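You operate a simulated robot arm through the tools that you are given. There is no shell and no other tool.

You run a simulated robot arm. Do the job below in one go: nothing can be reset, and whatever is moved stays where it is left.

JOB
Set the controls near the top of the grey hood. At the end: the back flow knob is turned to high; the out flow knob is turned to high; the stop lock lever is set to free; the red stroke knob is turned to 40 mm; whatever was shut is shut again. Leave all else as you found it, and nothing knocked over. The stop lock lever goes anticlockwise seen from above, to its stop.

Only the result counts: the job must be done as asked and must still hold three seconds after the hand-in. Knocking over, shifting, dropping, spilling or breaking anything else fails it.

ROBOT AND FRAMES
A 6-joint arm with a three-finger gripper, fixed in place. Base frame: the origin is at the foot of the arm, x ahead of it, y to its left, z up; the work surface is at about z = 950. Readings come in mm, rad, newtons and seconds.
Its first joint turns from -2.897 to 2.897 rad. Payload 4.89 kg.
The tool frame sits at the grasp point between the pads (the TCP): z along the fingers, y along the line on which they close. The tips reach 30 mm beyond it. The gripper opens to 164 mm. The gripper's body begins 125 mm behind the TCP.
Orientation is that of the tool frame in the base frame, as a unit quaternion [w, x, y, z]. With the fingers straight down and closing along the base's y, the tool's x points along the base's -x, its y along +y and its z along -z.

CONTROLS
- The arm moves only by the tool send_rows. Its argument "moves" is a list of rows, each a list of 3 entries, a list of its own where there are three numbers: the turn, a rotation vector about the tool's x, y, z in units of 5 degrees (1.0 is 5 degrees), then the shift along the tool's x, y, z in units of 25 mm (1.0 is 25 mm), then the gripper command, from -1 (shut) to 1 (fully open), values between in proportion. In form: [[[wx, wy, wz], [dx, dy, dz], fingers], ...]. A call has 1 to 20 rows; each row shifts and turns the commanded pose from where the row before left it, along the tool's axes as they then stand. A call with a number of a shift or a turn outside -1 to 1 is refused whole. Each row takes 0.2 s and may step no farther than 50 mm and 0.15 rad from the row before; otherwise, or with a gripper value out of range, the whole call is refused. A pose out of reach is approached as far as the arm can. The call stops where the force on the tool passes 40 N (or 10 N more than at its start, if that is more) or the arm is blocked; 0.2 s more then pass. Each finger travels about 108 mm/s and halts on what it meets, pressing with about 23 N; the grip force reading is that of the motor and also rises with nothing between the fingers. The clock runs only during rows and for 0.2 s after the last one: add rows that do not move to give the fingers time. It gives the time, the measured TCP pose, the force on the tool (base axes), the opening and the grip force at its end, in the units of the frame above (readings bear some noise), with the torque about the TCP (base axes, N m) and any sound that the robot's microphone picked up, and new pictures: "show" is both (left out), scene, wrist or none.
- Cameras (640 x 400 px; columns grow to the right, rows downward): "scene" is fixed at [50.8, 498.6, 1748.8]; the picture's right is [-0.26, -0.96, 0.00], its down [-0.51, 0.14, -0.85] and it looks along [0.82, -0.23, -0.52] (base axes); focal length 330 px, centre (320, 200). "wrist" rides on the gripper at [76, -2, -152] in the tool frame; the picture's right is [0.02, 1.00, 0.00], its down [-0.88, 0.02, -0.47] and it looks along [-0.47, 0.01, 0.88] (tool axes); focal length 247 px, centre (320, 200). There is no depth. A picture from a camera that has moved, and an enlarged one, comes with that camera's place and axes in the base frame and with its lens.
- move_column(by): slides the trunk up (or, below 0, down) by that many mm; the arm rides with it, the base frame stays. It gives what a move gives, with no picture.
- zoom(camera, box): a new picture of the part [left, top, right, bottom] of that camera's present view, enlarged. It takes no simulated time.
- job_done(): hands the job in; it is judged then, once.

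Places have to be worked out from the pictures, the camera data and where the tool is seen. Open the gripper and draw the arm clear of the work before you hand the job in, unless the task says otherwise.

The tools are called after ">>>" by a JSON object that holds its "name" and its "arguments". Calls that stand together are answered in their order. send_rows: Moves the arm, as the interface text tells. Its arguments: {"type":"object","properties":{"moves":{"type":"array","items":{"type":"array"}},"show":{"type":"string","enum":["both","scene","wrist","none"]}},"required":["moves"]} The other tools are called the same way: move_column (by) slides the trunk up or down; zoom (camera, box) takes an enlarged picture of a part of a camera's view; job_done () hands the job in.

At the start:

```text
clock: 0.0
position: [706.9, 137.5, 1346.6]
ee_rot: [0.0, 0.0, 1.0, 0.0]
wrist_force: [0.0, 0.0, -0.1]
moment: [-0.03, 0.0, -0.02]
finger_gap: 164.1
grasp_force: 0.0
trunk travel left (down, up): [-200.0, 190.0]
```

scene: 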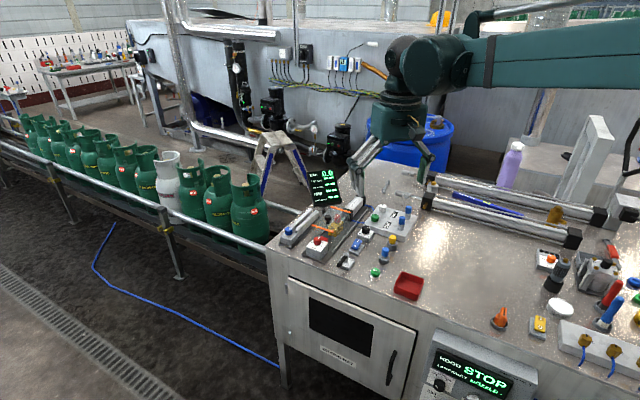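
wrist: 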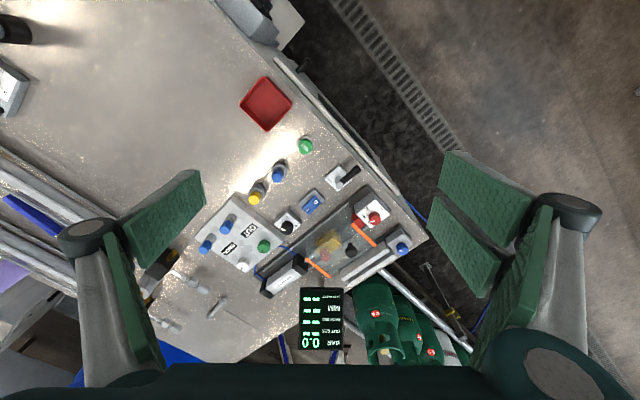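

I start by looking closely at the control area near the workbench from both cameras.

>>> {"name": "zoom", "arguments": {"camera": "scene", "box": [260, 160, 440, 300]}}

>>> {"name": "zoom", "arguments": {"camera": "wrist", "box": [180, 60, 460, 360]}}

>>> {"name": "zoom", "arguments": {"camera": "scene", "box": [270, 260, 640, 400]}}

>>> {"name": "zoom", "arguments": {"camera": "scene", "box": [480, 100, 640, 370]}}

```text
2.86 times, centred on (350, 230) of scene
camera zoom: at [50.8, 498.6, 1748.8], right [-0.26, -0.96, 0.0], down [-0.51, 0.14, -0.85], along [0.82, -0.23, -0.52], focal length 942 px, centre (234, 114)
```

zoom: 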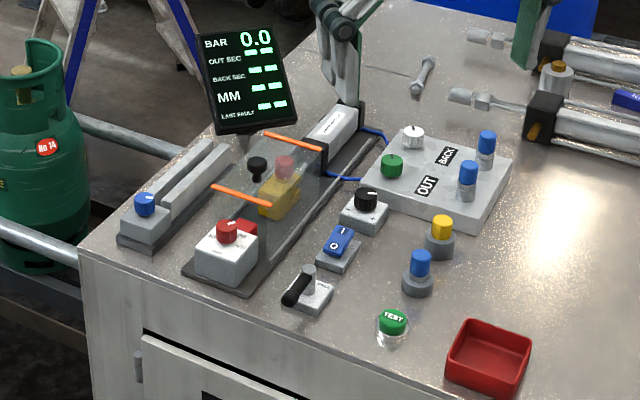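

```text
1.33 times, centred on (320, 210) of wrist
camera zoom: at [630.5, 136.0, 1496.0], right [-0.02, 1.0, 0.0], down [0.88, 0.02, 0.47], along [0.47, 0.01, -0.88], focal length 329 px, centre (320, 187)
```

zoom: 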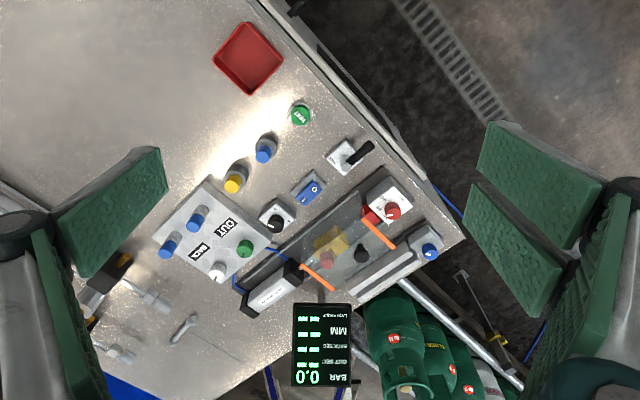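

```text
1.73 times, centred on (455, 330) of scene
camera zoom: at [50.8, 498.6, 1748.8], right [-0.26, -0.96, 0.0], down [-0.51, 0.14, -0.85], along [0.82, -0.23, -0.52], focal length 570 px, centre (86, -25)
```

zoom: 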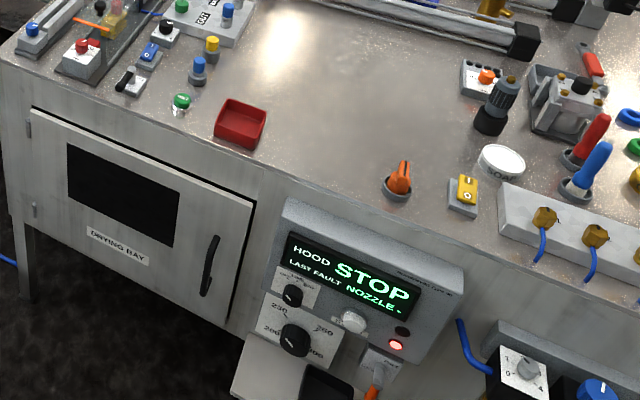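

```text
1.48 times, centred on (560, 235) of scene
camera zoom: at [50.8, 498.6, 1748.8], right [-0.26, -0.96, 0.0], down [-0.51, 0.14, -0.85], along [0.82, -0.23, -0.52], focal length 489 px, centre (-36, 148)
```

zoom: 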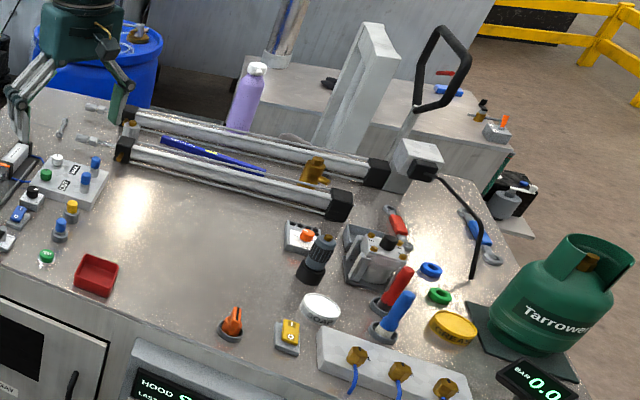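

I zoom further to read the labels and the pointers on the controls near the hood.

>>> {"name": "zoom", "arguments": {"camera": "scene", "box": [320, 190, 420, 250]}}

>>> {"name": "zoom", "arguments": {"camera": "scene", "box": [270, 190, 370, 260]}}

>>> {"name": "zoom", "arguments": {"camera": "scene", "box": [300, 160, 360, 210]}}

>>> {"name": "zoom", "arguments": {"camera": "scene", "box": [330, 220, 440, 300]}}

```text
6.40 times, centred on (370, 220) of scene
camera zoom: at [50.8, 498.6, 1748.8], right [-0.26, -0.96, 0.0], down [-0.51, 0.14, -0.85], along [0.82, -0.23, -0.52], focal length 2111 px, centre (0, 72)
```

zoom: 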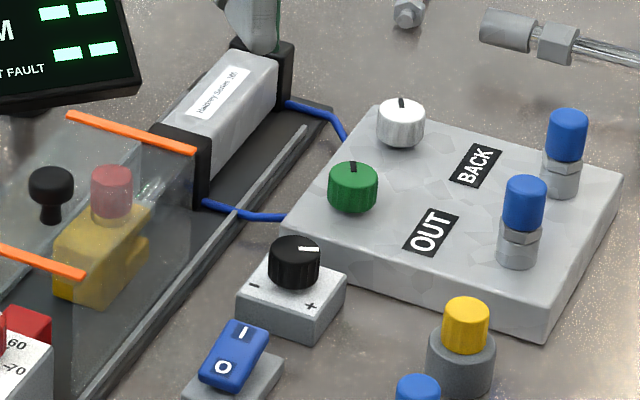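

```text
5.71 times, centred on (320, 225) of scene
camera zoom: at [50.8, 498.6, 1748.8], right [-0.26, -0.96, 0.0], down [-0.51, 0.14, -0.85], along [0.82, -0.23, -0.52], focal length 1885 px, centre (320, 57)
```

zoom: 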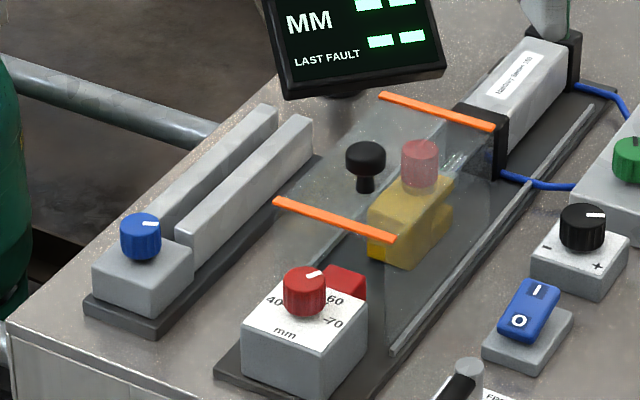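

```text
8.00 times, centred on (330, 185) of scene
camera zoom: at [50.8, 498.6, 1748.8], right [-0.26, -0.96, 0.0], down [-0.51, 0.14, -0.85], along [0.82, -0.23, -0.52], focal length 2638 px, centre (240, 320)
```

zoom: 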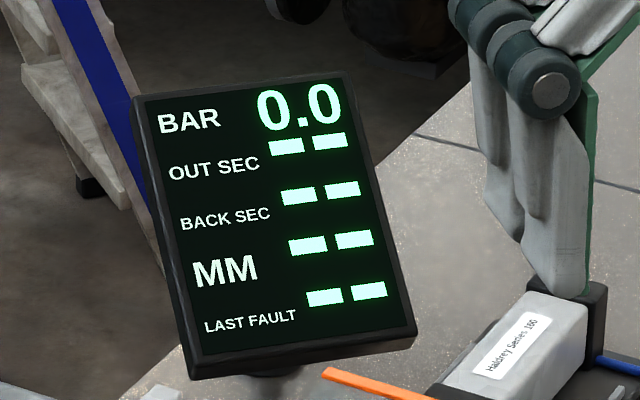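

```text
5.00 times, centred on (385, 260) of scene
camera zoom: at [50.8, 498.6, 1748.8], right [-0.26, -0.96, 0.0], down [-0.51, 0.14, -0.85], along [0.82, -0.23, -0.52], focal length 1649 px, centre (-5, -100)
```

zoom: 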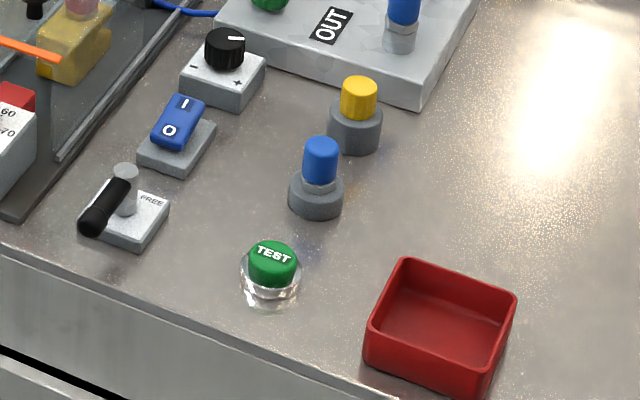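

The plate with BACK/OUT labels, the lever with "FREE", the red knob with 40/60/70 mm, and the tinted hood are all in the far-left corner of the bench. I move the wrist camera closer to see marks.

>>> {"name": "send_rows", "arguments": {"moves": [[[0, 0, 0], [-1, -0.3, 0.3], 1], [[0, 0, 0], [-1, -0.3, 0.3], 1], [[0, 0, 0], [-1, -0.3, 0.3], 1], [[0, 0, 0], [-1, -0.3, 0.3], 1], [[0, 0, 0], [0, 0, 0], 1]], "show": "both"}}

```text
clock: 1.2
position: [808.3, 105.9, 1315.1]
ee_rot: [0.0, 0.0, 1.0, 0.0]
wrist_force: [-0.1, -0.7, -0.3]
moment: [0.02, 0.13, 0.03]
finger_gap: 164.3
grasp_force: 0.0
trunk travel left (down, up): [-200.0, 190.0]
camera wrist: at [730.9, 105.4, 1465.8], right [-0.02, 1.0, 0.0], down [0.88, 0.02, 0.47], along [0.47, 0.01, -0.88], focal length 247 px, centre (320, 200)
```

scene: 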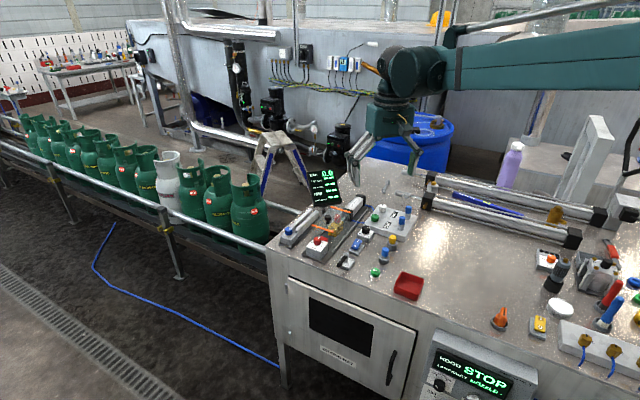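
wrist: 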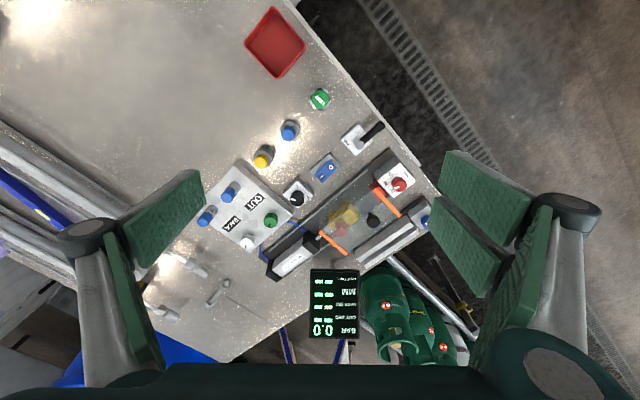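

I zoom into the wrist view around the hood and plate for detail.

>>> {"name": "zoom", "arguments": {"camera": "wrist", "box": [190, 160, 310, 260]}}

>>> {"name": "zoom", "arguments": {"camera": "wrist", "box": [300, 110, 440, 270]}}

```text
4.00 times, centred on (250, 210) of wrist
camera zoom: at [730.9, 105.4, 1465.8], right [-0.02, 1.0, 0.0], down [0.88, 0.02, 0.47], along [0.47, 0.01, -0.88], focal length 988 px, centre (600, 160)
```

zoom: 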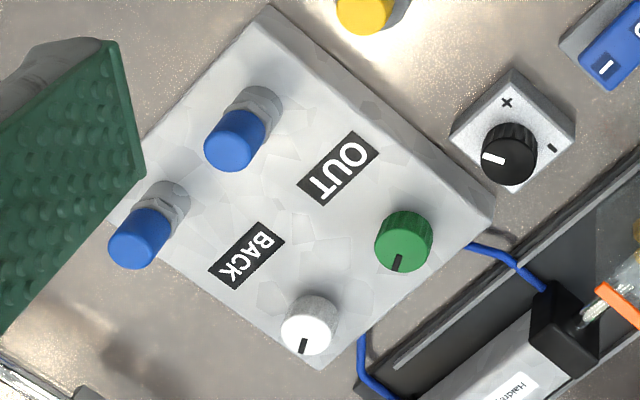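

```text
2.50 times, centred on (370, 190) of wrist
camera zoom: at [730.9, 105.4, 1465.8], right [-0.02, 1.0, 0.0], down [0.88, 0.02, 0.47], along [0.47, 0.01, -0.88], focal length 617 px, centre (195, 225)
```

zoom: 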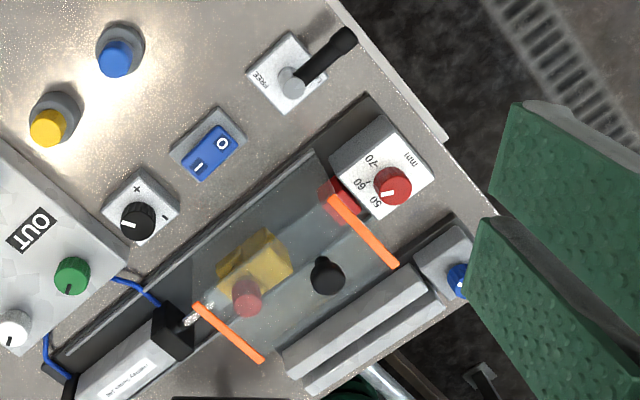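

The knobs on the BACK/OUT plate are about 1.02–1.1 m out. I move the camera nearer above the plate to see the markings.

>>> {"name": "send_rows", "arguments": {"moves": [[[0, 0, 0], [-0.87, -0.6, 0.8], 1], [[0, 0, 0], [-0.87, -0.6, 0.8], 1], [[0, 0, 0], [-0.87, -0.6, 0.8], 1], [[0, 0, 0], [-0.87, -0.6, 0.8], 1], [[0, 0, 0], [-0.87, -0.6, 0.8], 1], [[0, 0, 0], [-0.87, -0.6, 0.8], 1], [[0, 0, 0], [0, 0, 0], 1]], "show": "both"}}

```text
clock: 2.8
position: [941.3, 15.8, 1193.1]
ee_rot: [0.0, 0.0, 1.0, 0.0]
wrist_force: [1.3, 0.3, -0.6]
moment: [-0.03, 0.18, 0.03]
finger_gap: 164.0
grasp_force: 0.0
trunk travel left (down, up): [-200.0, 190.0]
camera wrist: at [863.2, 15.2, 1343.7], right [-0.02, 1.0, 0.0], down [0.88, 0.02, 0.47], along [0.47, 0.01, -0.88], focal length 247 px, centre (320, 200)
```

scene: 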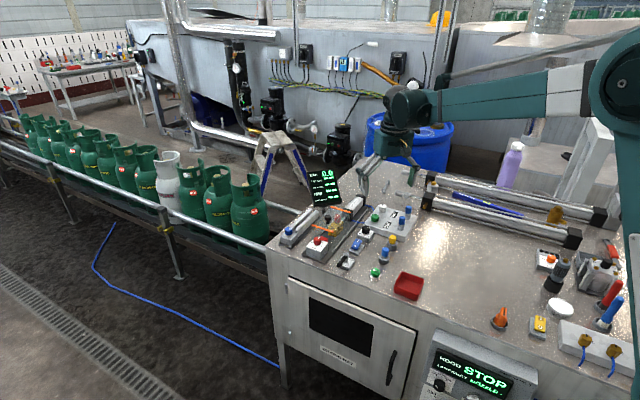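
wrist: 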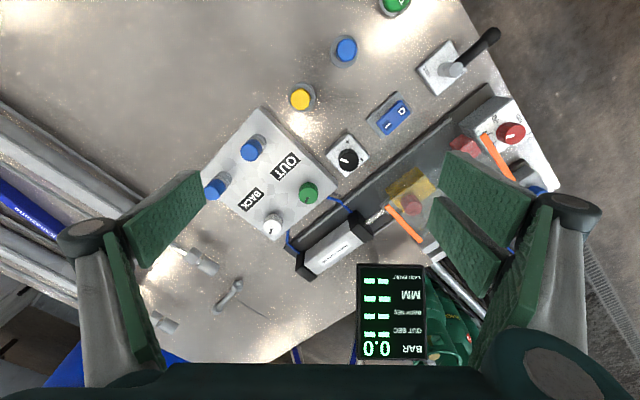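

I zoom in on the plate, the lever and the stroke knob in this closer view.

>>> {"name": "zoom", "arguments": {"camera": "wrist", "box": [200, 110, 340, 240]}}

>>> {"name": "zoom", "arguments": {"camera": "wrist", "box": [400, 20, 560, 160]}}

>>> {"name": "zoom", "arguments": {"camera": "wrist", "box": [280, 130, 480, 280]}}

```text
3.08 times, centred on (270, 175) of wrist
camera zoom: at [863.2, 15.2, 1343.7], right [-0.02, 1.0, 0.0], down [0.88, 0.02, 0.47], along [0.47, 0.01, -0.88], focal length 760 px, centre (474, 277)
```

zoom: 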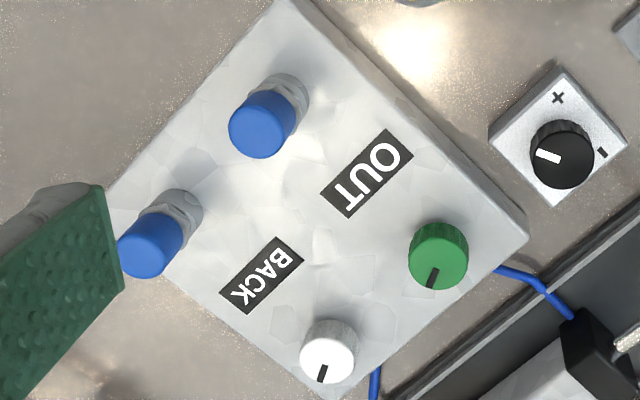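

```text
2.86 times, centred on (480, 90) of wrist
camera zoom: at [863.2, 15.2, 1343.7], right [-0.02, 1.0, 0.0], down [0.88, 0.02, 0.47], along [0.47, 0.01, -0.88], focal length 706 px, centre (-137, 514)
```

zoom: 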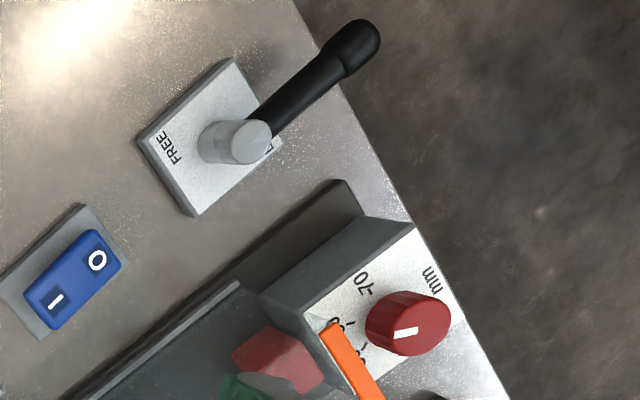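

```text
2.67 times, centred on (380, 205) of wrist
camera zoom: at [863.2, 15.2, 1343.7], right [-0.02, 1.0, 0.0], down [0.88, 0.02, 0.47], along [0.47, 0.01, -0.88], focal length 659 px, centre (160, 187)
```

zoom: 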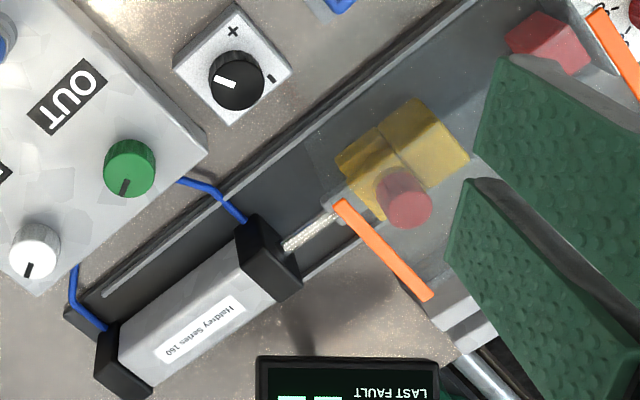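

The zoom is re-rendered crisply, so I zoom in very tightly on the green/white knobs and blue caps to look for LOW/HIGH marks.

>>> {"name": "zoom", "arguments": {"camera": "wrist", "box": [250, 170, 330, 245]}}

>>> {"name": "zoom", "arguments": {"camera": "scene", "box": [362, 200, 422, 242]}}

>>> {"name": "zoom", "arguments": {"camera": "scene", "box": [300, 225, 350, 260]}}

>>> {"name": "zoom", "arguments": {"camera": "scene", "box": [300, 190, 360, 240]}}

>>> {"name": "zoom", "arguments": {"camera": "scene", "box": [335, 250, 375, 280]}}

```text
5.33 times, centred on (290, 208) of wrist
camera zoom: at [863.2, 15.2, 1343.7], right [-0.02, 1.0, 0.0], down [0.88, 0.02, 0.47], along [0.47, 0.01, -0.88], focal length 1317 px, centre (480, 160)
```

zoom: 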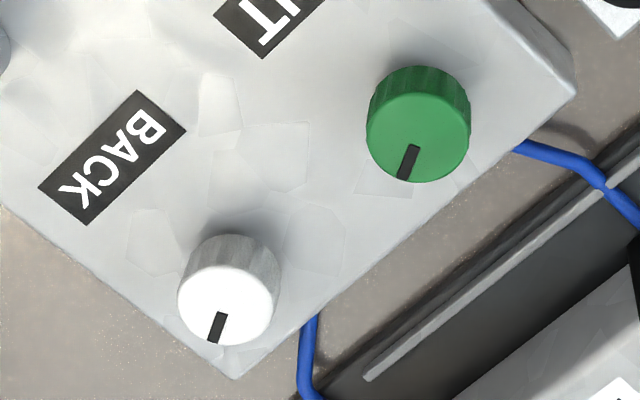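

```text
9.52 times, centred on (392, 221) of scene
camera zoom: at [50.8, 498.6, 1748.8], right [-0.26, -0.96, 0.0], down [-0.51, 0.14, -0.85], along [0.82, -0.23, -0.52], focal length 3141 px, centre (-366, 0)
```

zoom: 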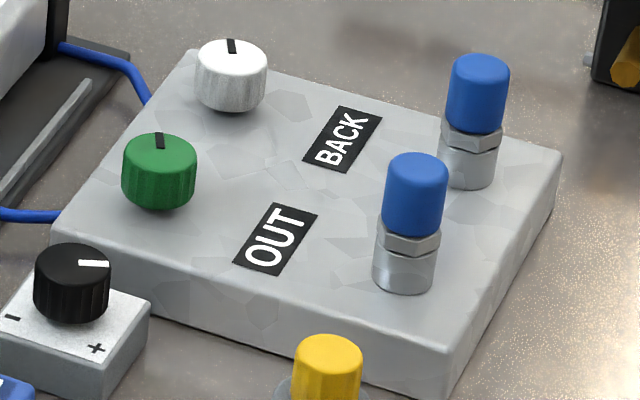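

```text
11.43 times, centred on (325, 242) of scene
camera zoom: at [50.8, 498.6, 1748.8], right [-0.26, -0.96, 0.0], down [-0.51, 0.14, -0.85], along [0.82, -0.23, -0.52], focal length 3769 px, centre (263, -286)
```

zoom: 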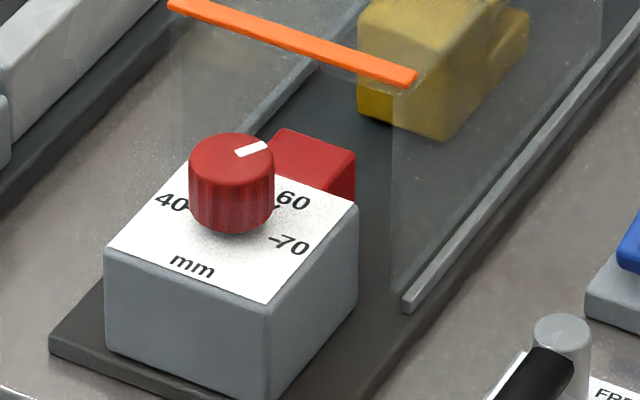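

```text
8.00 times, centred on (330, 215) of scene
camera zoom: at [50.8, 498.6, 1748.8], right [-0.26, -0.96, 0.0], down [-0.51, 0.14, -0.85], along [0.82, -0.23, -0.52], focal length 2638 px, centre (240, 80)
```

zoom: 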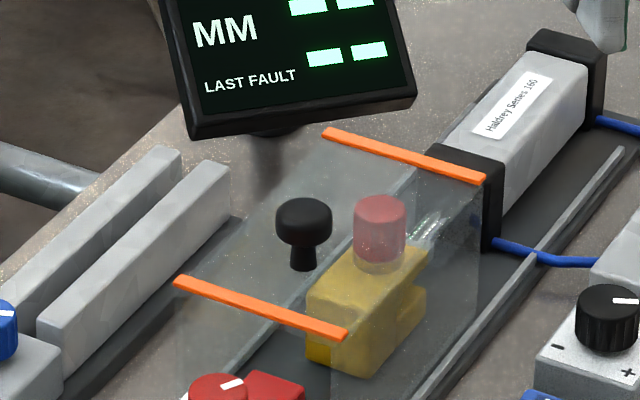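

```text
13.33 times, centred on (355, 265) of scene
camera zoom: at [50.8, 498.6, 1748.8], right [-0.26, -0.96, 0.0], down [-0.51, 0.14, -0.85], along [0.82, -0.23, -0.52], focal length 4398 px, centre (-147, -667)
```

zoom: 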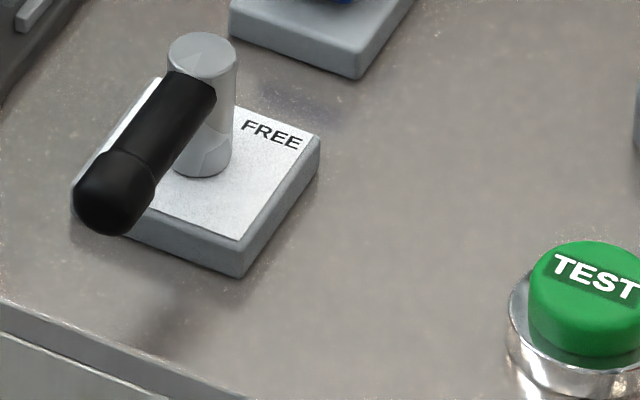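

I zoom on the blue caps, and the black-handled hood from the wrist camera.

>>> {"name": "zoom", "arguments": {"camera": "wrist", "box": [195, 125, 275, 205]}}

>>> {"name": "zoom", "arguments": {"camera": "wrist", "box": [280, 30, 370, 110]}}

>>> {"name": "zoom", "arguments": {"camera": "scene", "box": [365, 225, 425, 265]}}

>>> {"name": "zoom", "arguments": {"camera": "scene", "box": [430, 340, 520, 400]}}

```text
5.00 times, centred on (235, 165) of wrist
camera zoom: at [863.2, 15.2, 1343.7], right [-0.02, 1.0, 0.0], down [0.88, 0.02, 0.47], along [0.47, 0.01, -0.88], focal length 1235 px, centre (745, 375)
```

zoom: 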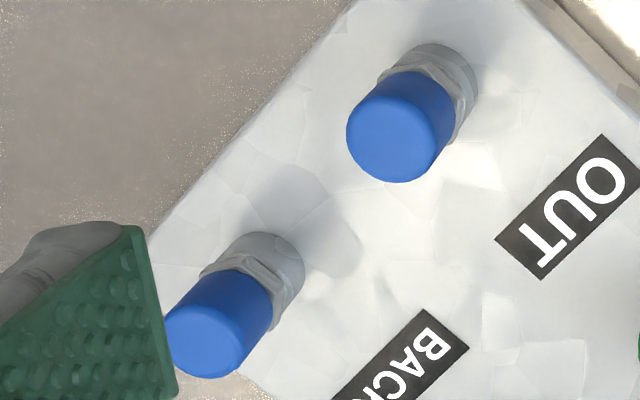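

```text
5.00 times, centred on (325, 70) of wrist
camera zoom: at [863.2, 15.2, 1343.7], right [-0.02, 1.0, 0.0], down [0.88, 0.02, 0.47], along [0.47, 0.01, -0.88], focal length 1235 px, centre (295, 850)
```

zoom: 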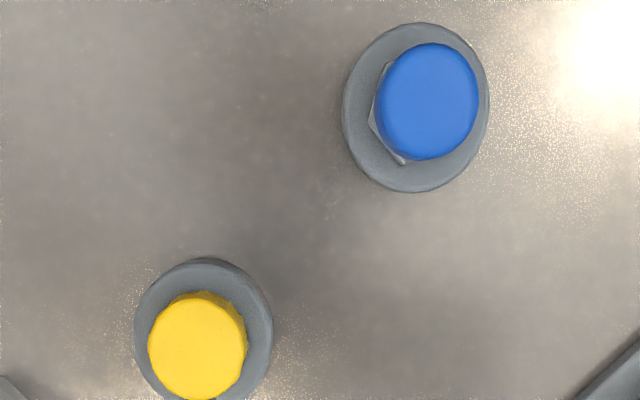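

```text
10.00 times, centred on (395, 245) of scene
camera zoom: at [50.8, 498.6, 1748.8], right [-0.26, -0.96, 0.0], down [-0.51, 0.14, -0.85], along [0.82, -0.23, -0.52], focal length 3298 px, centre (-430, -250)
```

zoom: 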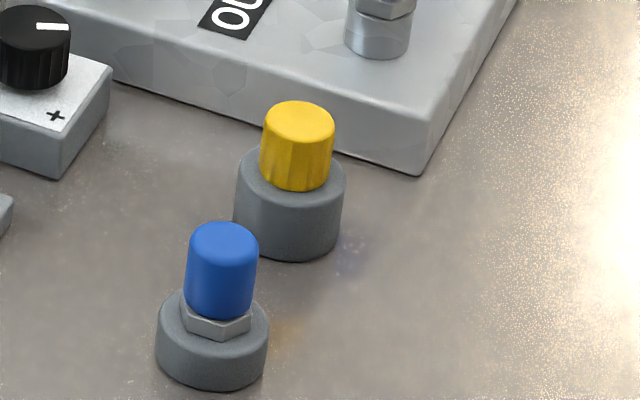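

```text
6.67 times, centred on (475, 370) of scene
camera zoom: at [50.8, 498.6, 1748.8], right [-0.26, -0.96, 0.0], down [-0.51, 0.14, -0.85], along [0.82, -0.23, -0.52], focal length 2199 px, centre (-713, -933)
```

zoom: 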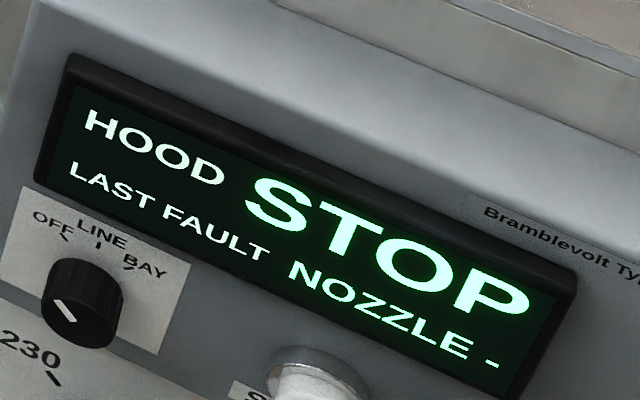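

No HIGH/LOW marks seen yet; the far side of the knobs is hidden. I'll turn the wrist 180° about its axis so the camera rides on the far side and can look straight down and back at the controls.

>>> {"name": "send_rows", "arguments": {"moves": [[[0, 0, 1], [0, 0, -0.3], 1], [[0, 0, 1], [0, 0, -0.3], 1], [[0, 0, 1], [0, 0, -0.3], 1], [[0, 0, 1], [0, 0, 0], 1], [[0, 0, 1], [0, 0, 0], 1], [[0, 0, 1], [0, 0, 0], 1], [[0, 0, 1], [0, 0, 0], 1], [[0, 0, 1], [0, 0, 0], 1], [[0, 0, 1], [0, 0, 0], 1], [[0, 0, 1], [0, 0, 0], 1], [[0, 0, 1], [0, 0, 0], 1], [[0, 0, 1], [0, 0, 0], 1], [[0, 0, 1], [0, 0, 0], 1], [[0, 0, 1], [0, 0, 0], 1], [[0, 0, 1], [0, 0, 0], 1], [[0, 0, 1], [0, 0, 0], 1], [[0, 0, 1], [0, 0, 0], 1], [[0, 0, 1], [0, 0, 0], 1]], "show": "both"}}

```text
clock: 6.6
position: [939.2, 16.1, 1218.1]
ee_rot: [0.001, 0.708, 0.707, 0.0]
wrist_force: [-0.2, -0.2, 0.5]
moment: [-0.02, 0.02, 0.03]
finger_gap: 163.9
grasp_force: 0.0
trunk travel left (down, up): [-200.0, 190.0]
camera wrist: at [936.1, 94.5, 1368.5], right [1.0, 0.02, 0.0], down [0.02, -0.88, 0.47], along [0.01, -0.47, -0.88], focal length 247 px, centre (320, 200)
```

scene: 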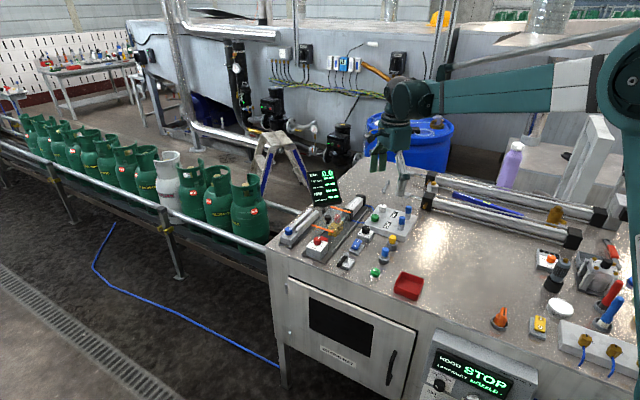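
wrist: 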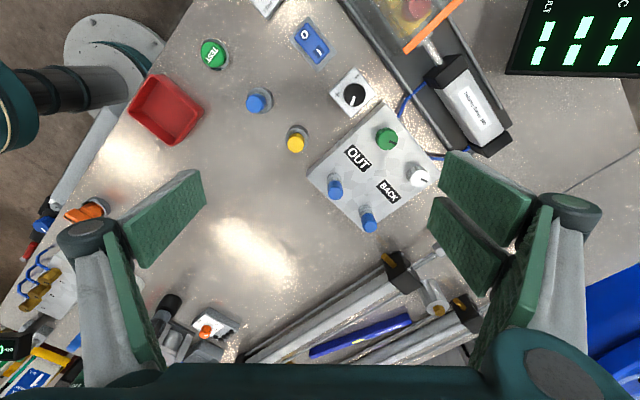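

Now the camera looks from the left side. I zoom in on the plate knobs and hood from this new angle.

>>> {"name": "zoom", "arguments": {"camera": "wrist", "box": [330, 110, 440, 190]}}

>>> {"name": "zoom", "arguments": {"camera": "wrist", "box": [300, 140, 400, 240]}}

>>> {"name": "zoom", "arguments": {"camera": "wrist", "box": [330, 0, 530, 120]}}

```text
5.00 times, centred on (385, 150) of wrist
camera zoom: at [936.1, 94.5, 1368.5], right [1.0, 0.02, 0.0], down [0.02, -0.88, 0.47], along [0.01, -0.47, -0.88], focal length 1235 px, centre (-5, 450)
```

zoom: 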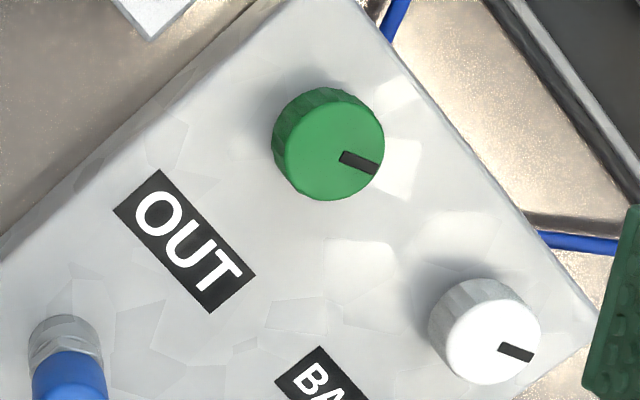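

```text
4.00 times, centred on (350, 190) of wrist
camera zoom: at [936.1, 94.5, 1368.5], right [1.0, 0.02, 0.0], down [0.02, -0.88, 0.47], along [0.01, -0.47, -0.88], focal length 988 px, centre (200, 240)
```

zoom: 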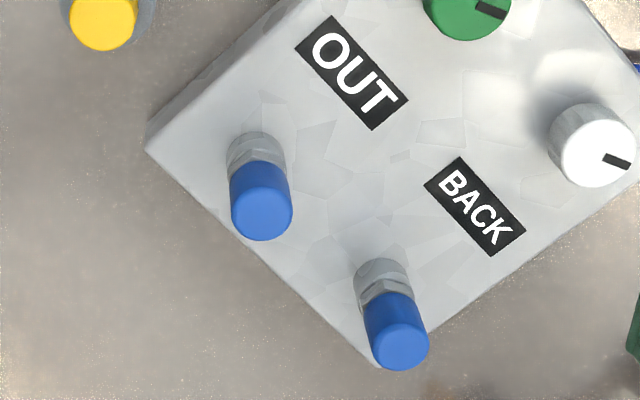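

```text
3.20 times, centred on (430, 60) of wrist
camera zoom: at [936.1, 94.5, 1368.5], right [1.0, 0.02, 0.0], down [0.02, -0.88, 0.47], along [0.01, -0.47, -0.88], focal length 790 px, centre (-32, 648)
```

zoom: 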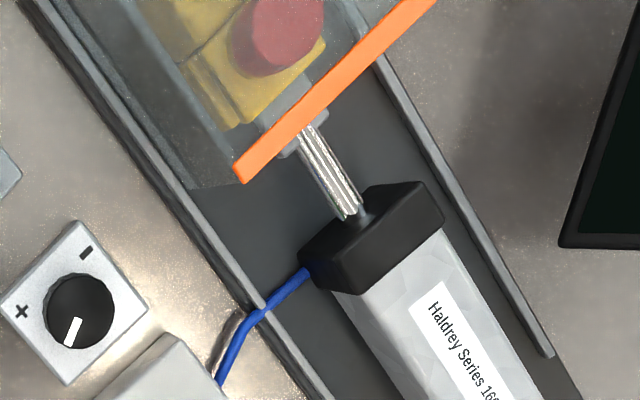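

No marks on these sides. I continue turning the wrist another 90° so the camera can look from the far side back at the knobs.

>>> {"name": "send_rows", "arguments": {"moves": [[[0, 0, 1], [0, 0, 0], 1], [[0, 0, 1], [0, 0, 0], 1], [[0, 0, 1], [0, 0, 0], 1], [[0, 0, 1], [0, 0, 0], 1], [[0, 0, 1], [0, 0, 0], 1], [[0, 0, 1], [0, 0, 0], 1], [[0, 0, 1], [0, 0, 0], 1], [[0, 0, 1], [0, 0, 0], 1], [[0, 0, 1], [0, 0, 0], 1], [[0, 0, 1], [0, 0, 0], 1], [[0, 0, 1], [0, 0, 0], 1], [[0, 0, 1], [0, 0, 0], 1], [[0, 0, 1], [0, 0, 0], 1], [[0, 0, 1], [0, 0, 0], 1], [[0, 0, 1], [0, 0, 0], 1], [[0, 0, 1], [0, 0, 0], 1], [[0, 0, 1], [0, 0, 0], 1], [[0, 0, 1], [0, 0, 0], 1]], "show": "wrist"}}

```text
clock: 10.4
position: [938.4, 10.3, 1218.4]
ee_rot: [-0.002, 0.997, 0.072, 0.0]
wrist_force: [0.4, 0.9, 0.5]
moment: [-0.12, -0.03, 0.0]
finger_gap: 164.0
grasp_force: 0.0
out of reach, approached as far as the arm can: row 17, 18
trunk travel left (down, up): [-200.0, 190.0]
camera wrist: at [1013.3, 23.5, 1368.3], right [0.16, -0.99, 0.0], down [-0.87, -0.14, 0.47], along [-0.47, -0.07, -0.88], focal length 247 px, centre (320, 200)
```

wrist: 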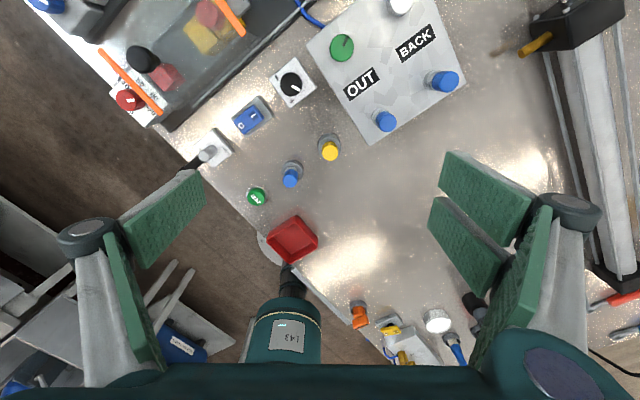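

The wrist reached its yaw limit (~172°). I zoom in on the hood/stroke dial and plate from this far-side view.

>>> {"name": "zoom", "arguments": {"camera": "wrist", "box": [80, 0, 260, 130]}}

>>> {"name": "zoom", "arguments": {"camera": "wrist", "box": [300, 0, 470, 140]}}

>>> {"name": "zoom", "arguments": {"camera": "wrist", "box": [160, 90, 350, 220]}}

>>> {"name": "zoom", "arguments": {"camera": "wrist", "box": [90, 60, 180, 130]}}

```text
3.08 times, centred on (170, 65) of wrist
camera zoom: at [1013.3, 23.5, 1368.3], right [0.16, -0.99, 0.0], down [-0.87, -0.14, 0.47], along [-0.47, -0.07, -0.88], focal length 760 px, centre (782, 615)
```

zoom: 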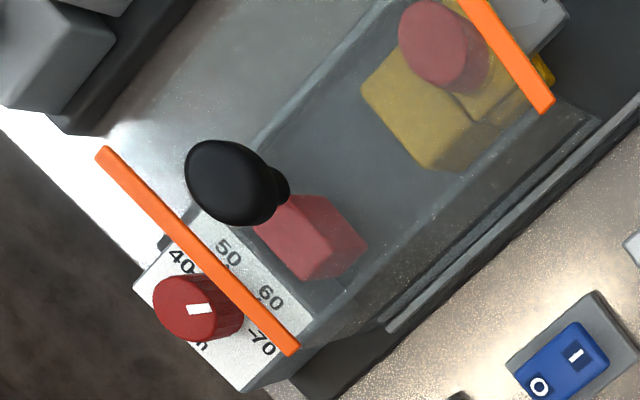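

```text
2.86 times, centred on (385, 70) of wrist
camera zoom: at [1013.3, 23.5, 1368.3], right [0.16, -0.99, 0.0], down [-0.87, -0.14, 0.47], along [-0.47, -0.07, -0.88], focal length 706 px, centre (134, 571)
```

zoom: 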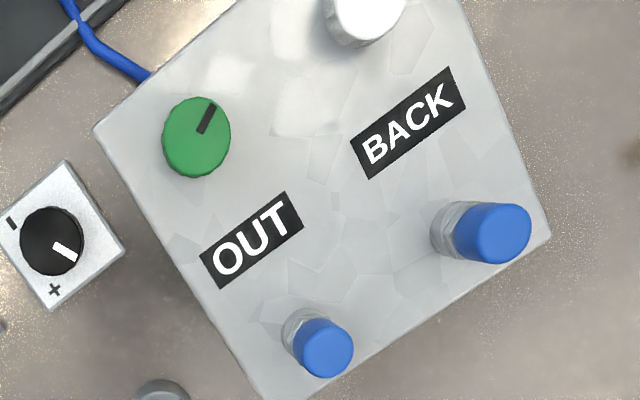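

```text
3.08 times, centred on (255, 155) of wrist
camera zoom: at [1013.3, 23.5, 1368.3], right [0.16, -0.99, 0.0], down [-0.87, -0.14, 0.47], along [-0.47, -0.07, -0.88], focal length 760 px, centre (520, 338)
```

zoom: 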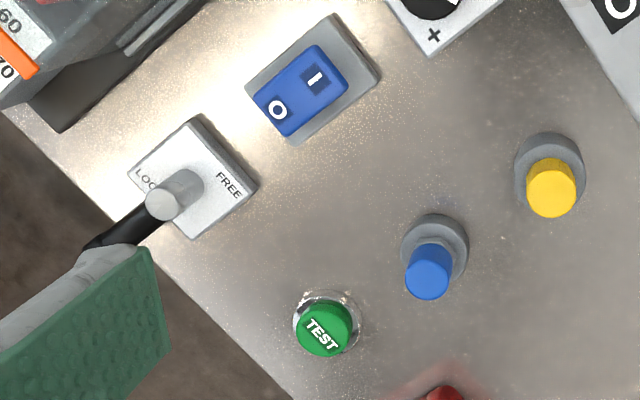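

```text
5.71 times, centred on (135, 95) of wrist
camera zoom: at [1013.3, 23.5, 1368.3], right [0.16, -0.99, 0.0], down [-0.87, -0.14, 0.47], along [-0.47, -0.07, -0.88], focal length 1411 px, centre (1377, 800)
```

zoom: 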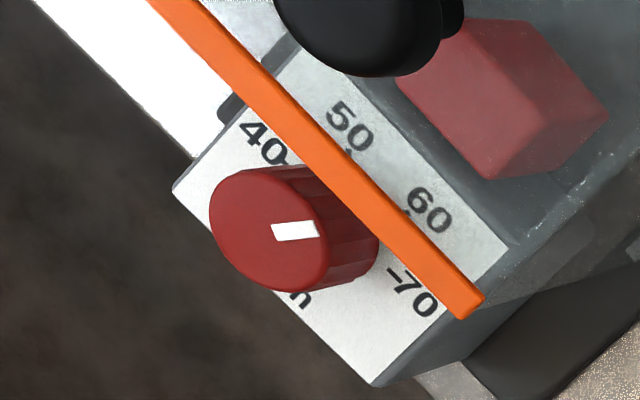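

Triangulating: red knob top ≈ (937, 265, 1028), lever pivot ≈ (862, 180, 998), green knob ≈ (1019, 6, 1021), white knob further out at ~1.09 m. Because the shoulder sits low, raising the trunk should extend my reach, so I raise it by its full travel.

>>> {"name": "move_column", "arguments": {"by": 185}}

```text
clock: 12.4
position: [939.0, 10.0, 1402.0]
ee_rot: [-0.002, 0.998, 0.07, 0.0]
wrist_force: [0.7, 0.2, 0.0]
moment: [0.01, -0.01, 0.03]
finger_gap: 164.1
grasp_force: 0.0
trunk travel left (down, up): [-385.0, 5.0]
```

I tilt the tool outward 28° so the camera looks straight down and shift over the BACK/OUT plate.

>>> {"name": "send_rows", "arguments": {"moves": [[[0, 0.93, 0], [0, 0, 0], 1], [[0, 0.93, 0], [0, 0, 0], 1], [[0, 0.93, 0], [0, 0, 0], 1], [[0, 0.93, 0], [0, 0, 0], 1], [[0, 0.93, 0], [0, 0, 0], 1], [[0, 0.93, 0], [0, 0, 0], 1], [[0, 0, 0], [0.016, 0.243, 0.97], 1], [[0, 0, 0], [0.016, 0.243, 0.97], 1], [[0, 0, 0], [0.016, 0.243, 0.97], 1], [[0, 0, 0], [0.016, 0.243, 0.97], 1], [[0, 0, 0], [0.016, 0.243, 0.97], 1], [[0, 0, 0], [0.016, 0.243, 0.97], 1], [[0, 0, 0], [0, 0, 0], 1]], "show": "both"}}

```text
clock: 15.2
position: [1013.4, -16.9, 1274.2]
ee_rot: [-0.019, 0.968, 0.069, 0.24]
wrist_force: [0.4, 0.5, -0.5]
moment: [0.0, 0.07, -0.01]
finger_gap: 164.2
grasp_force: 0.1
trunk travel left (down, up): [-385.0, 5.0]
camera wrist: at [1009.0, -14.7, 1442.6], right [0.16, -0.99, 0.01], down [-0.99, -0.16, 0.01], along [0.0, -0.01, -1.0], focal length 247 px, centre (320, 200)
```

scene: 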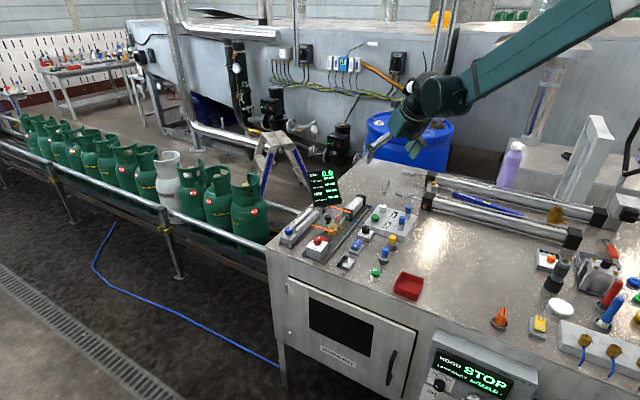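
wrist: 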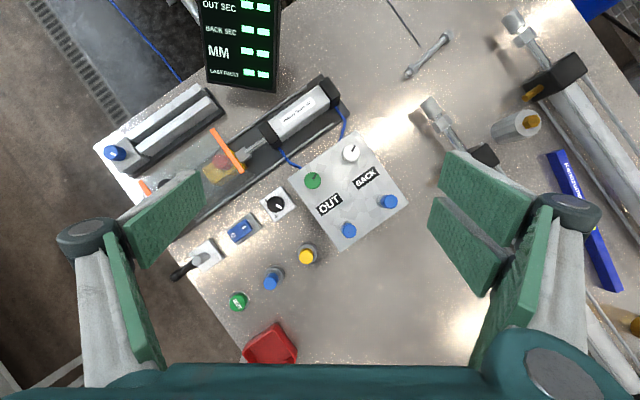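

The camera now looks straight down. I zoom on plate, lever and track for accurate plan positions.

>>> {"name": "zoom", "arguments": {"camera": "wrist", "box": [280, 125, 420, 255]}}

>>> {"name": "zoom", "arguments": {"camera": "wrist", "box": [160, 170, 330, 320]}}

>>> {"name": "zoom", "arguments": {"camera": "wrist", "box": [90, 70, 350, 220]}}

```text
3.08 times, centred on (350, 190) of wrist
camera zoom: at [1009.0, -14.7, 1442.6], right [0.16, -0.99, 0.01], down [-0.99, -0.16, 0.01], along [0.0, -0.01, -1.0], focal length 760 px, centre (228, 231)
```

zoom: 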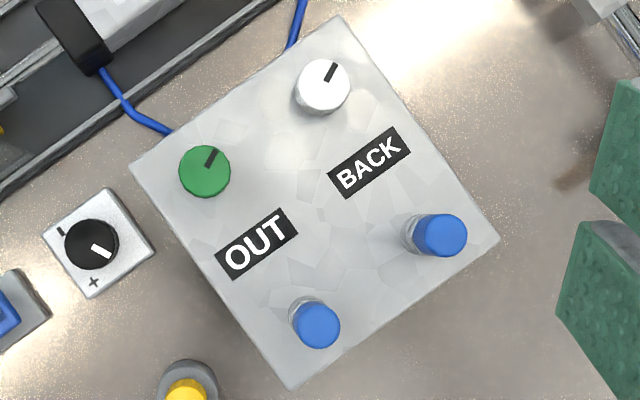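

```text
2.67 times, centred on (245, 245) of wrist
camera zoom: at [1009.0, -14.7, 1442.6], right [0.16, -0.99, 0.01], down [-0.99, -0.16, 0.01], along [0.0, -0.01, -1.0], focal length 659 px, centre (520, 80)
```

zoom: 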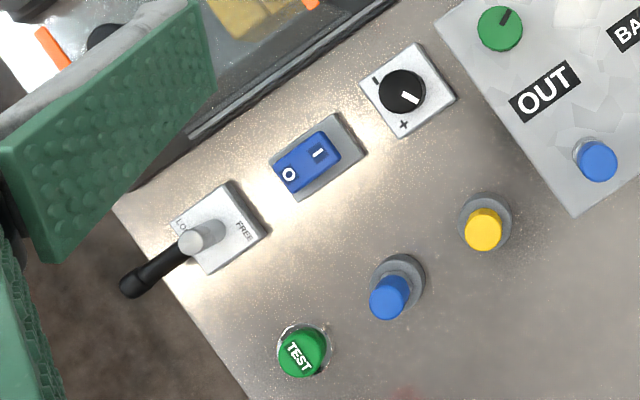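

```text
2.46 times, centred on (220, 145) of wrist
camera zoom: at [1009.0, -14.7, 1442.6], right [0.16, -0.99, 0.01], down [-0.99, -0.16, 0.01], along [0.0, -0.01, -1.0], focal length 608 px, centre (566, 335)
```

zoom: 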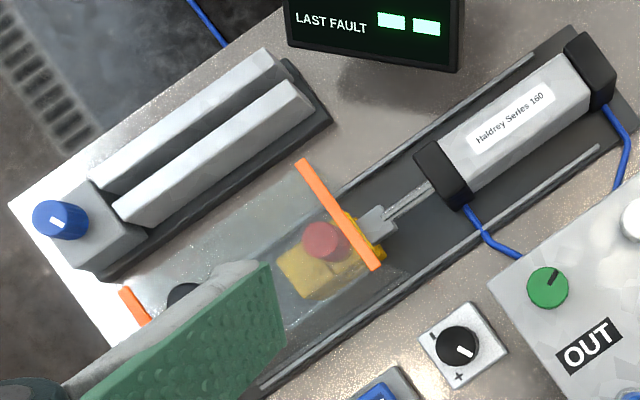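

I zoom in extremely on each flow knob from directly above to search for any scale marks.

>>> {"name": "zoom", "arguments": {"camera": "wrist", "box": [295, 160, 330, 200]}}

>>> {"name": "zoom", "arguments": {"camera": "wrist", "box": [332, 132, 372, 172]}}

>>> {"name": "zoom", "arguments": {"camera": "scene", "box": [365, 198, 400, 225]}}

>>> {"name": "zoom", "arguments": {"camera": "scene", "box": [385, 200, 415, 230]}}

```text
10.00 times, centred on (312, 180) of wrist
camera zoom: at [1009.0, -14.7, 1442.6], right [0.16, -0.99, 0.01], down [-0.99, -0.16, 0.01], along [0.0, -0.01, -1.0], focal length 2470 px, centre (395, 400)
```

zoom: 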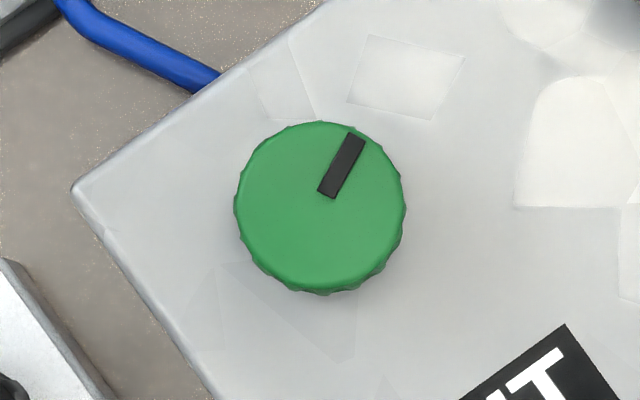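

```text
10.00 times, centred on (352, 152) of wrist
camera zoom: at [1009.0, -14.7, 1442.6], right [0.16, -0.99, 0.01], down [-0.99, -0.16, 0.01], along [0.0, -0.01, -1.0], focal length 2470 px, centre (0, 680)
```

zoom: 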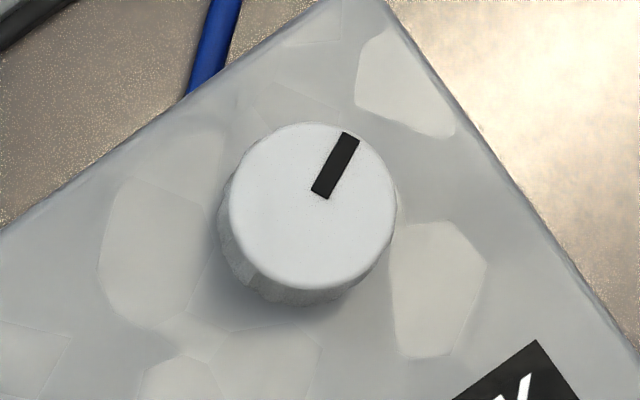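

```text
14.81 times, centred on (382, 212) of scene
camera zoom: at [50.8, 498.6, 1748.8], right [-0.26, -0.96, 0.0], down [-0.51, 0.14, -0.85], along [0.82, -0.23, -0.52], focal length 4886 px, centre (-606, 30)
```

zoom: 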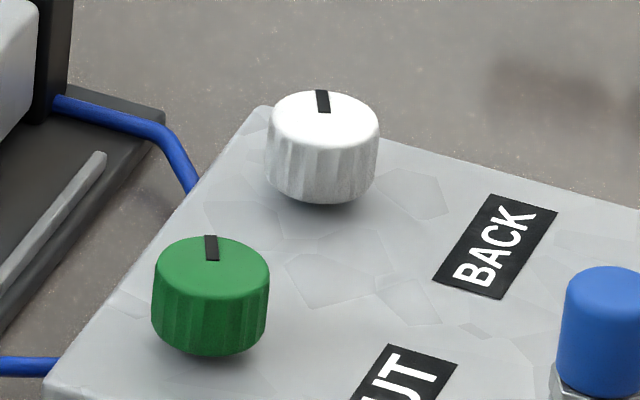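

```text
13.33 times, centred on (400, 215) of scene
camera zoom: at [50.8, 498.6, 1748.8], right [-0.26, -0.96, 0.0], down [-0.51, 0.14, -0.85], along [0.82, -0.23, -0.52], focal length 4398 px, centre (-747, 0)
```

zoom: 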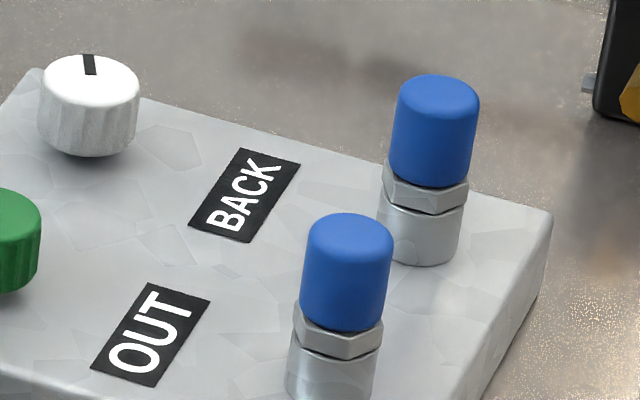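

Green knob ≈ (1038, 0), white ≈ (1100, −59), both with tops near z≈1000. Next I move the straight-down camera over the red stroke knob, the hood and the lever.

>>> {"name": "send_rows", "arguments": {"moves": [[[0, 0, 0], [-0.236, -0.94, 0.218], 1], [[0, 0, 0], [-0.236, -0.94, 0.218], 1], [[0, 0, 0], [-0.236, -0.94, 0.218], 1], [[0, 0, 0], [-0.236, -0.94, 0.218], 1], [[0, 0, 0], [-0.236, -0.94, 0.218], 1], [[0, 0, 0], [-0.236, -0.94, 0.218], 1], [[0, 0, 0], [-0.236, -0.94, 0.218], 1], [[0, 0, 0], [-0.236, -0.94, 0.218], 1], [[0, 0, 0], [-0.236, -0.94, 0.218], 1], [[0, 0, 0], [-0.236, -0.94, 0.218], 1], [[0, 0, 0], [-0.236, -0.94, 0.218], 1], [[0, 0, 0], [-0.236, -0.94, 0.218], 1], [[0, 0, 0], [0, 0, 0], 1]], "show": "both"}}

```text
clock: 18.0
position: [953.6, 79.8, 1185.3]
ee_rot: [-0.029, 0.966, 0.086, 0.241]
wrist_force: [0.1, 0.5, -0.2]
moment: [0.02, 0.02, 0.01]
finger_gap: 164.3
grasp_force: 0.0
out of reach, approached as far as the arm can: row 4, 5, 6, 7, 8, 9, 10, 11, 12
trunk travel left (down, up): [-385.0, 5.0]
camera wrist: at [949.2, 79.3, 1354.4], right [0.2, -0.98, 0.0], down [-0.98, -0.2, 0.0], along [0.0, 0.0, -1.0], focal length 247 px, centre (320, 200)
```

scene: 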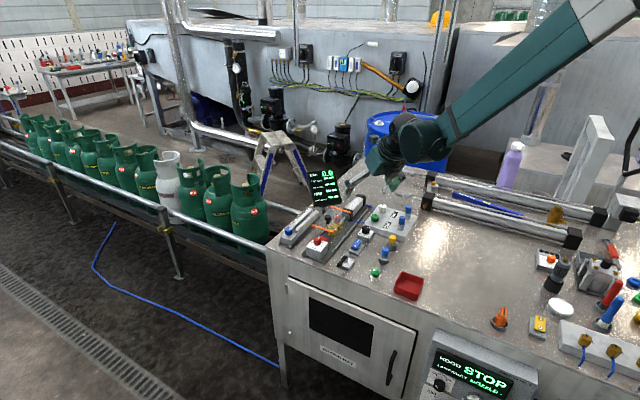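
wrist: 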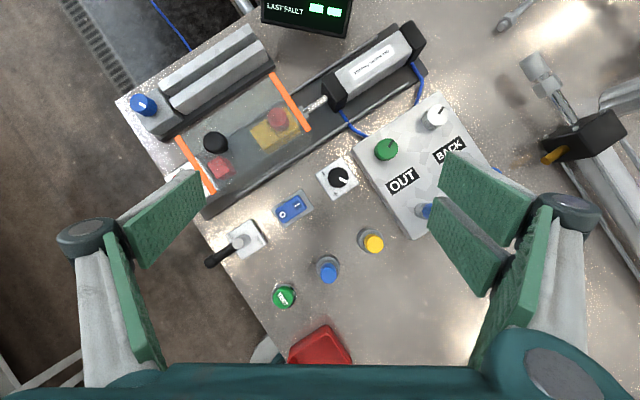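

The yaw joint limit stopped the sideways move. I rotate the tool back (anticlockwise about the vertical) by 70°, keeping the camera looking straight down.

>>> {"name": "send_rows", "arguments": {"moves": [[[-0.467, 0.004, 0.884], [0, 0, 0], 1]], "show": "none"}}

>>> {"name": "send_rows", "arguments": {"moves": [[[0.467, -0.004, -0.884], [0, 0, 0], 1], [[0.467, -0.004, -0.884], [0, 0, 0], 1], [[0.467, -0.004, -0.884], [0, 0, 0], 1], [[0.467, -0.004, -0.884], [0, 0, 0], 1]], "show": "none"}}

```text
clock: 18.4
position: [953.7, 81.2, 1186.7]
ee_rot: [-0.029, 0.966, 0.086, 0.241]
wrist_force: [0.5, -0.8, -0.5]
moment: [0.03, -0.01, 0.01]
finger_gap: 164.0
grasp_force: 0.0
out of reach, approached as far as the arm can: row 1
trunk travel left (down, up): [-385.0, 5.0]
```

```text
clock: 19.4
position: [954.8, 79.9, 1184.2]
ee_rot: [-0.069, 0.936, 0.253, 0.235]
wrist_force: [-1.0, 0.1, 0.0]
moment: [-0.02, 0.01, -0.02]
finger_gap: 164.1
grasp_force: 0.1
trunk travel left (down, up): [-385.0, 5.0]
```

The commanded pose restarts from the reached one. I continue turning 50° more, without translation.

>>> {"name": "send_rows", "arguments": {"moves": [[[0.467, -0.004, -0.884], [0, 0, 0], 1], [[0.467, -0.004, -0.884], [0, 0, 0], 1], [[0.467, -0.004, -0.884], [0, 0, 0], 1], [[0.467, -0.004, -0.884], [0, 0, 0], 1], [[0.467, -0.004, -0.884], [0, 0, 0], 1], [[0.467, -0.004, -0.884], [0, 0, 0], 1], [[0.467, -0.004, -0.884], [0, 0, 0], 1], [[0.467, -0.004, -0.884], [0, 0, 0], 1], [[0.467, -0.004, -0.884], [0, 0, 0], 1], [[0.467, -0.004, -0.884], [0, 0, 0], 1]], "show": "wrist"}}

```text
clock: 21.6
position: [953.5, 79.2, 1185.5]
ee_rot: [-0.161, 0.74, 0.626, 0.188]
wrist_force: [0.0, -0.3, 0.3]
moment: [-0.05, -0.02, -0.04]
finger_gap: 164.1
grasp_force: 0.1
trunk travel left (down, up): [-385.0, 5.0]
camera wrist: at [951.1, 75.6, 1353.8], right [0.99, -0.15, 0.01], down [-0.15, -0.99, 0.0], along [0.01, 0.0, -1.0], focal length 247 px, centre (320, 200)
```

wrist: 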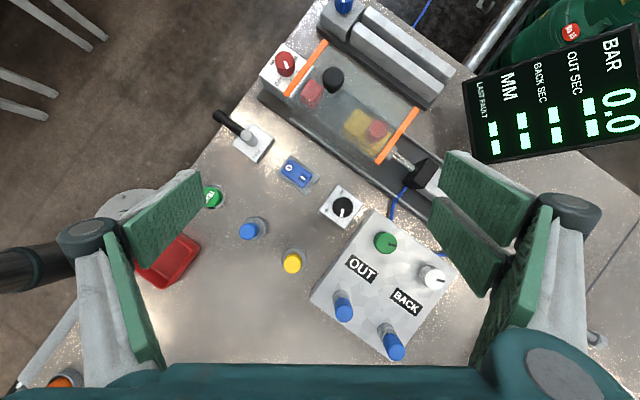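

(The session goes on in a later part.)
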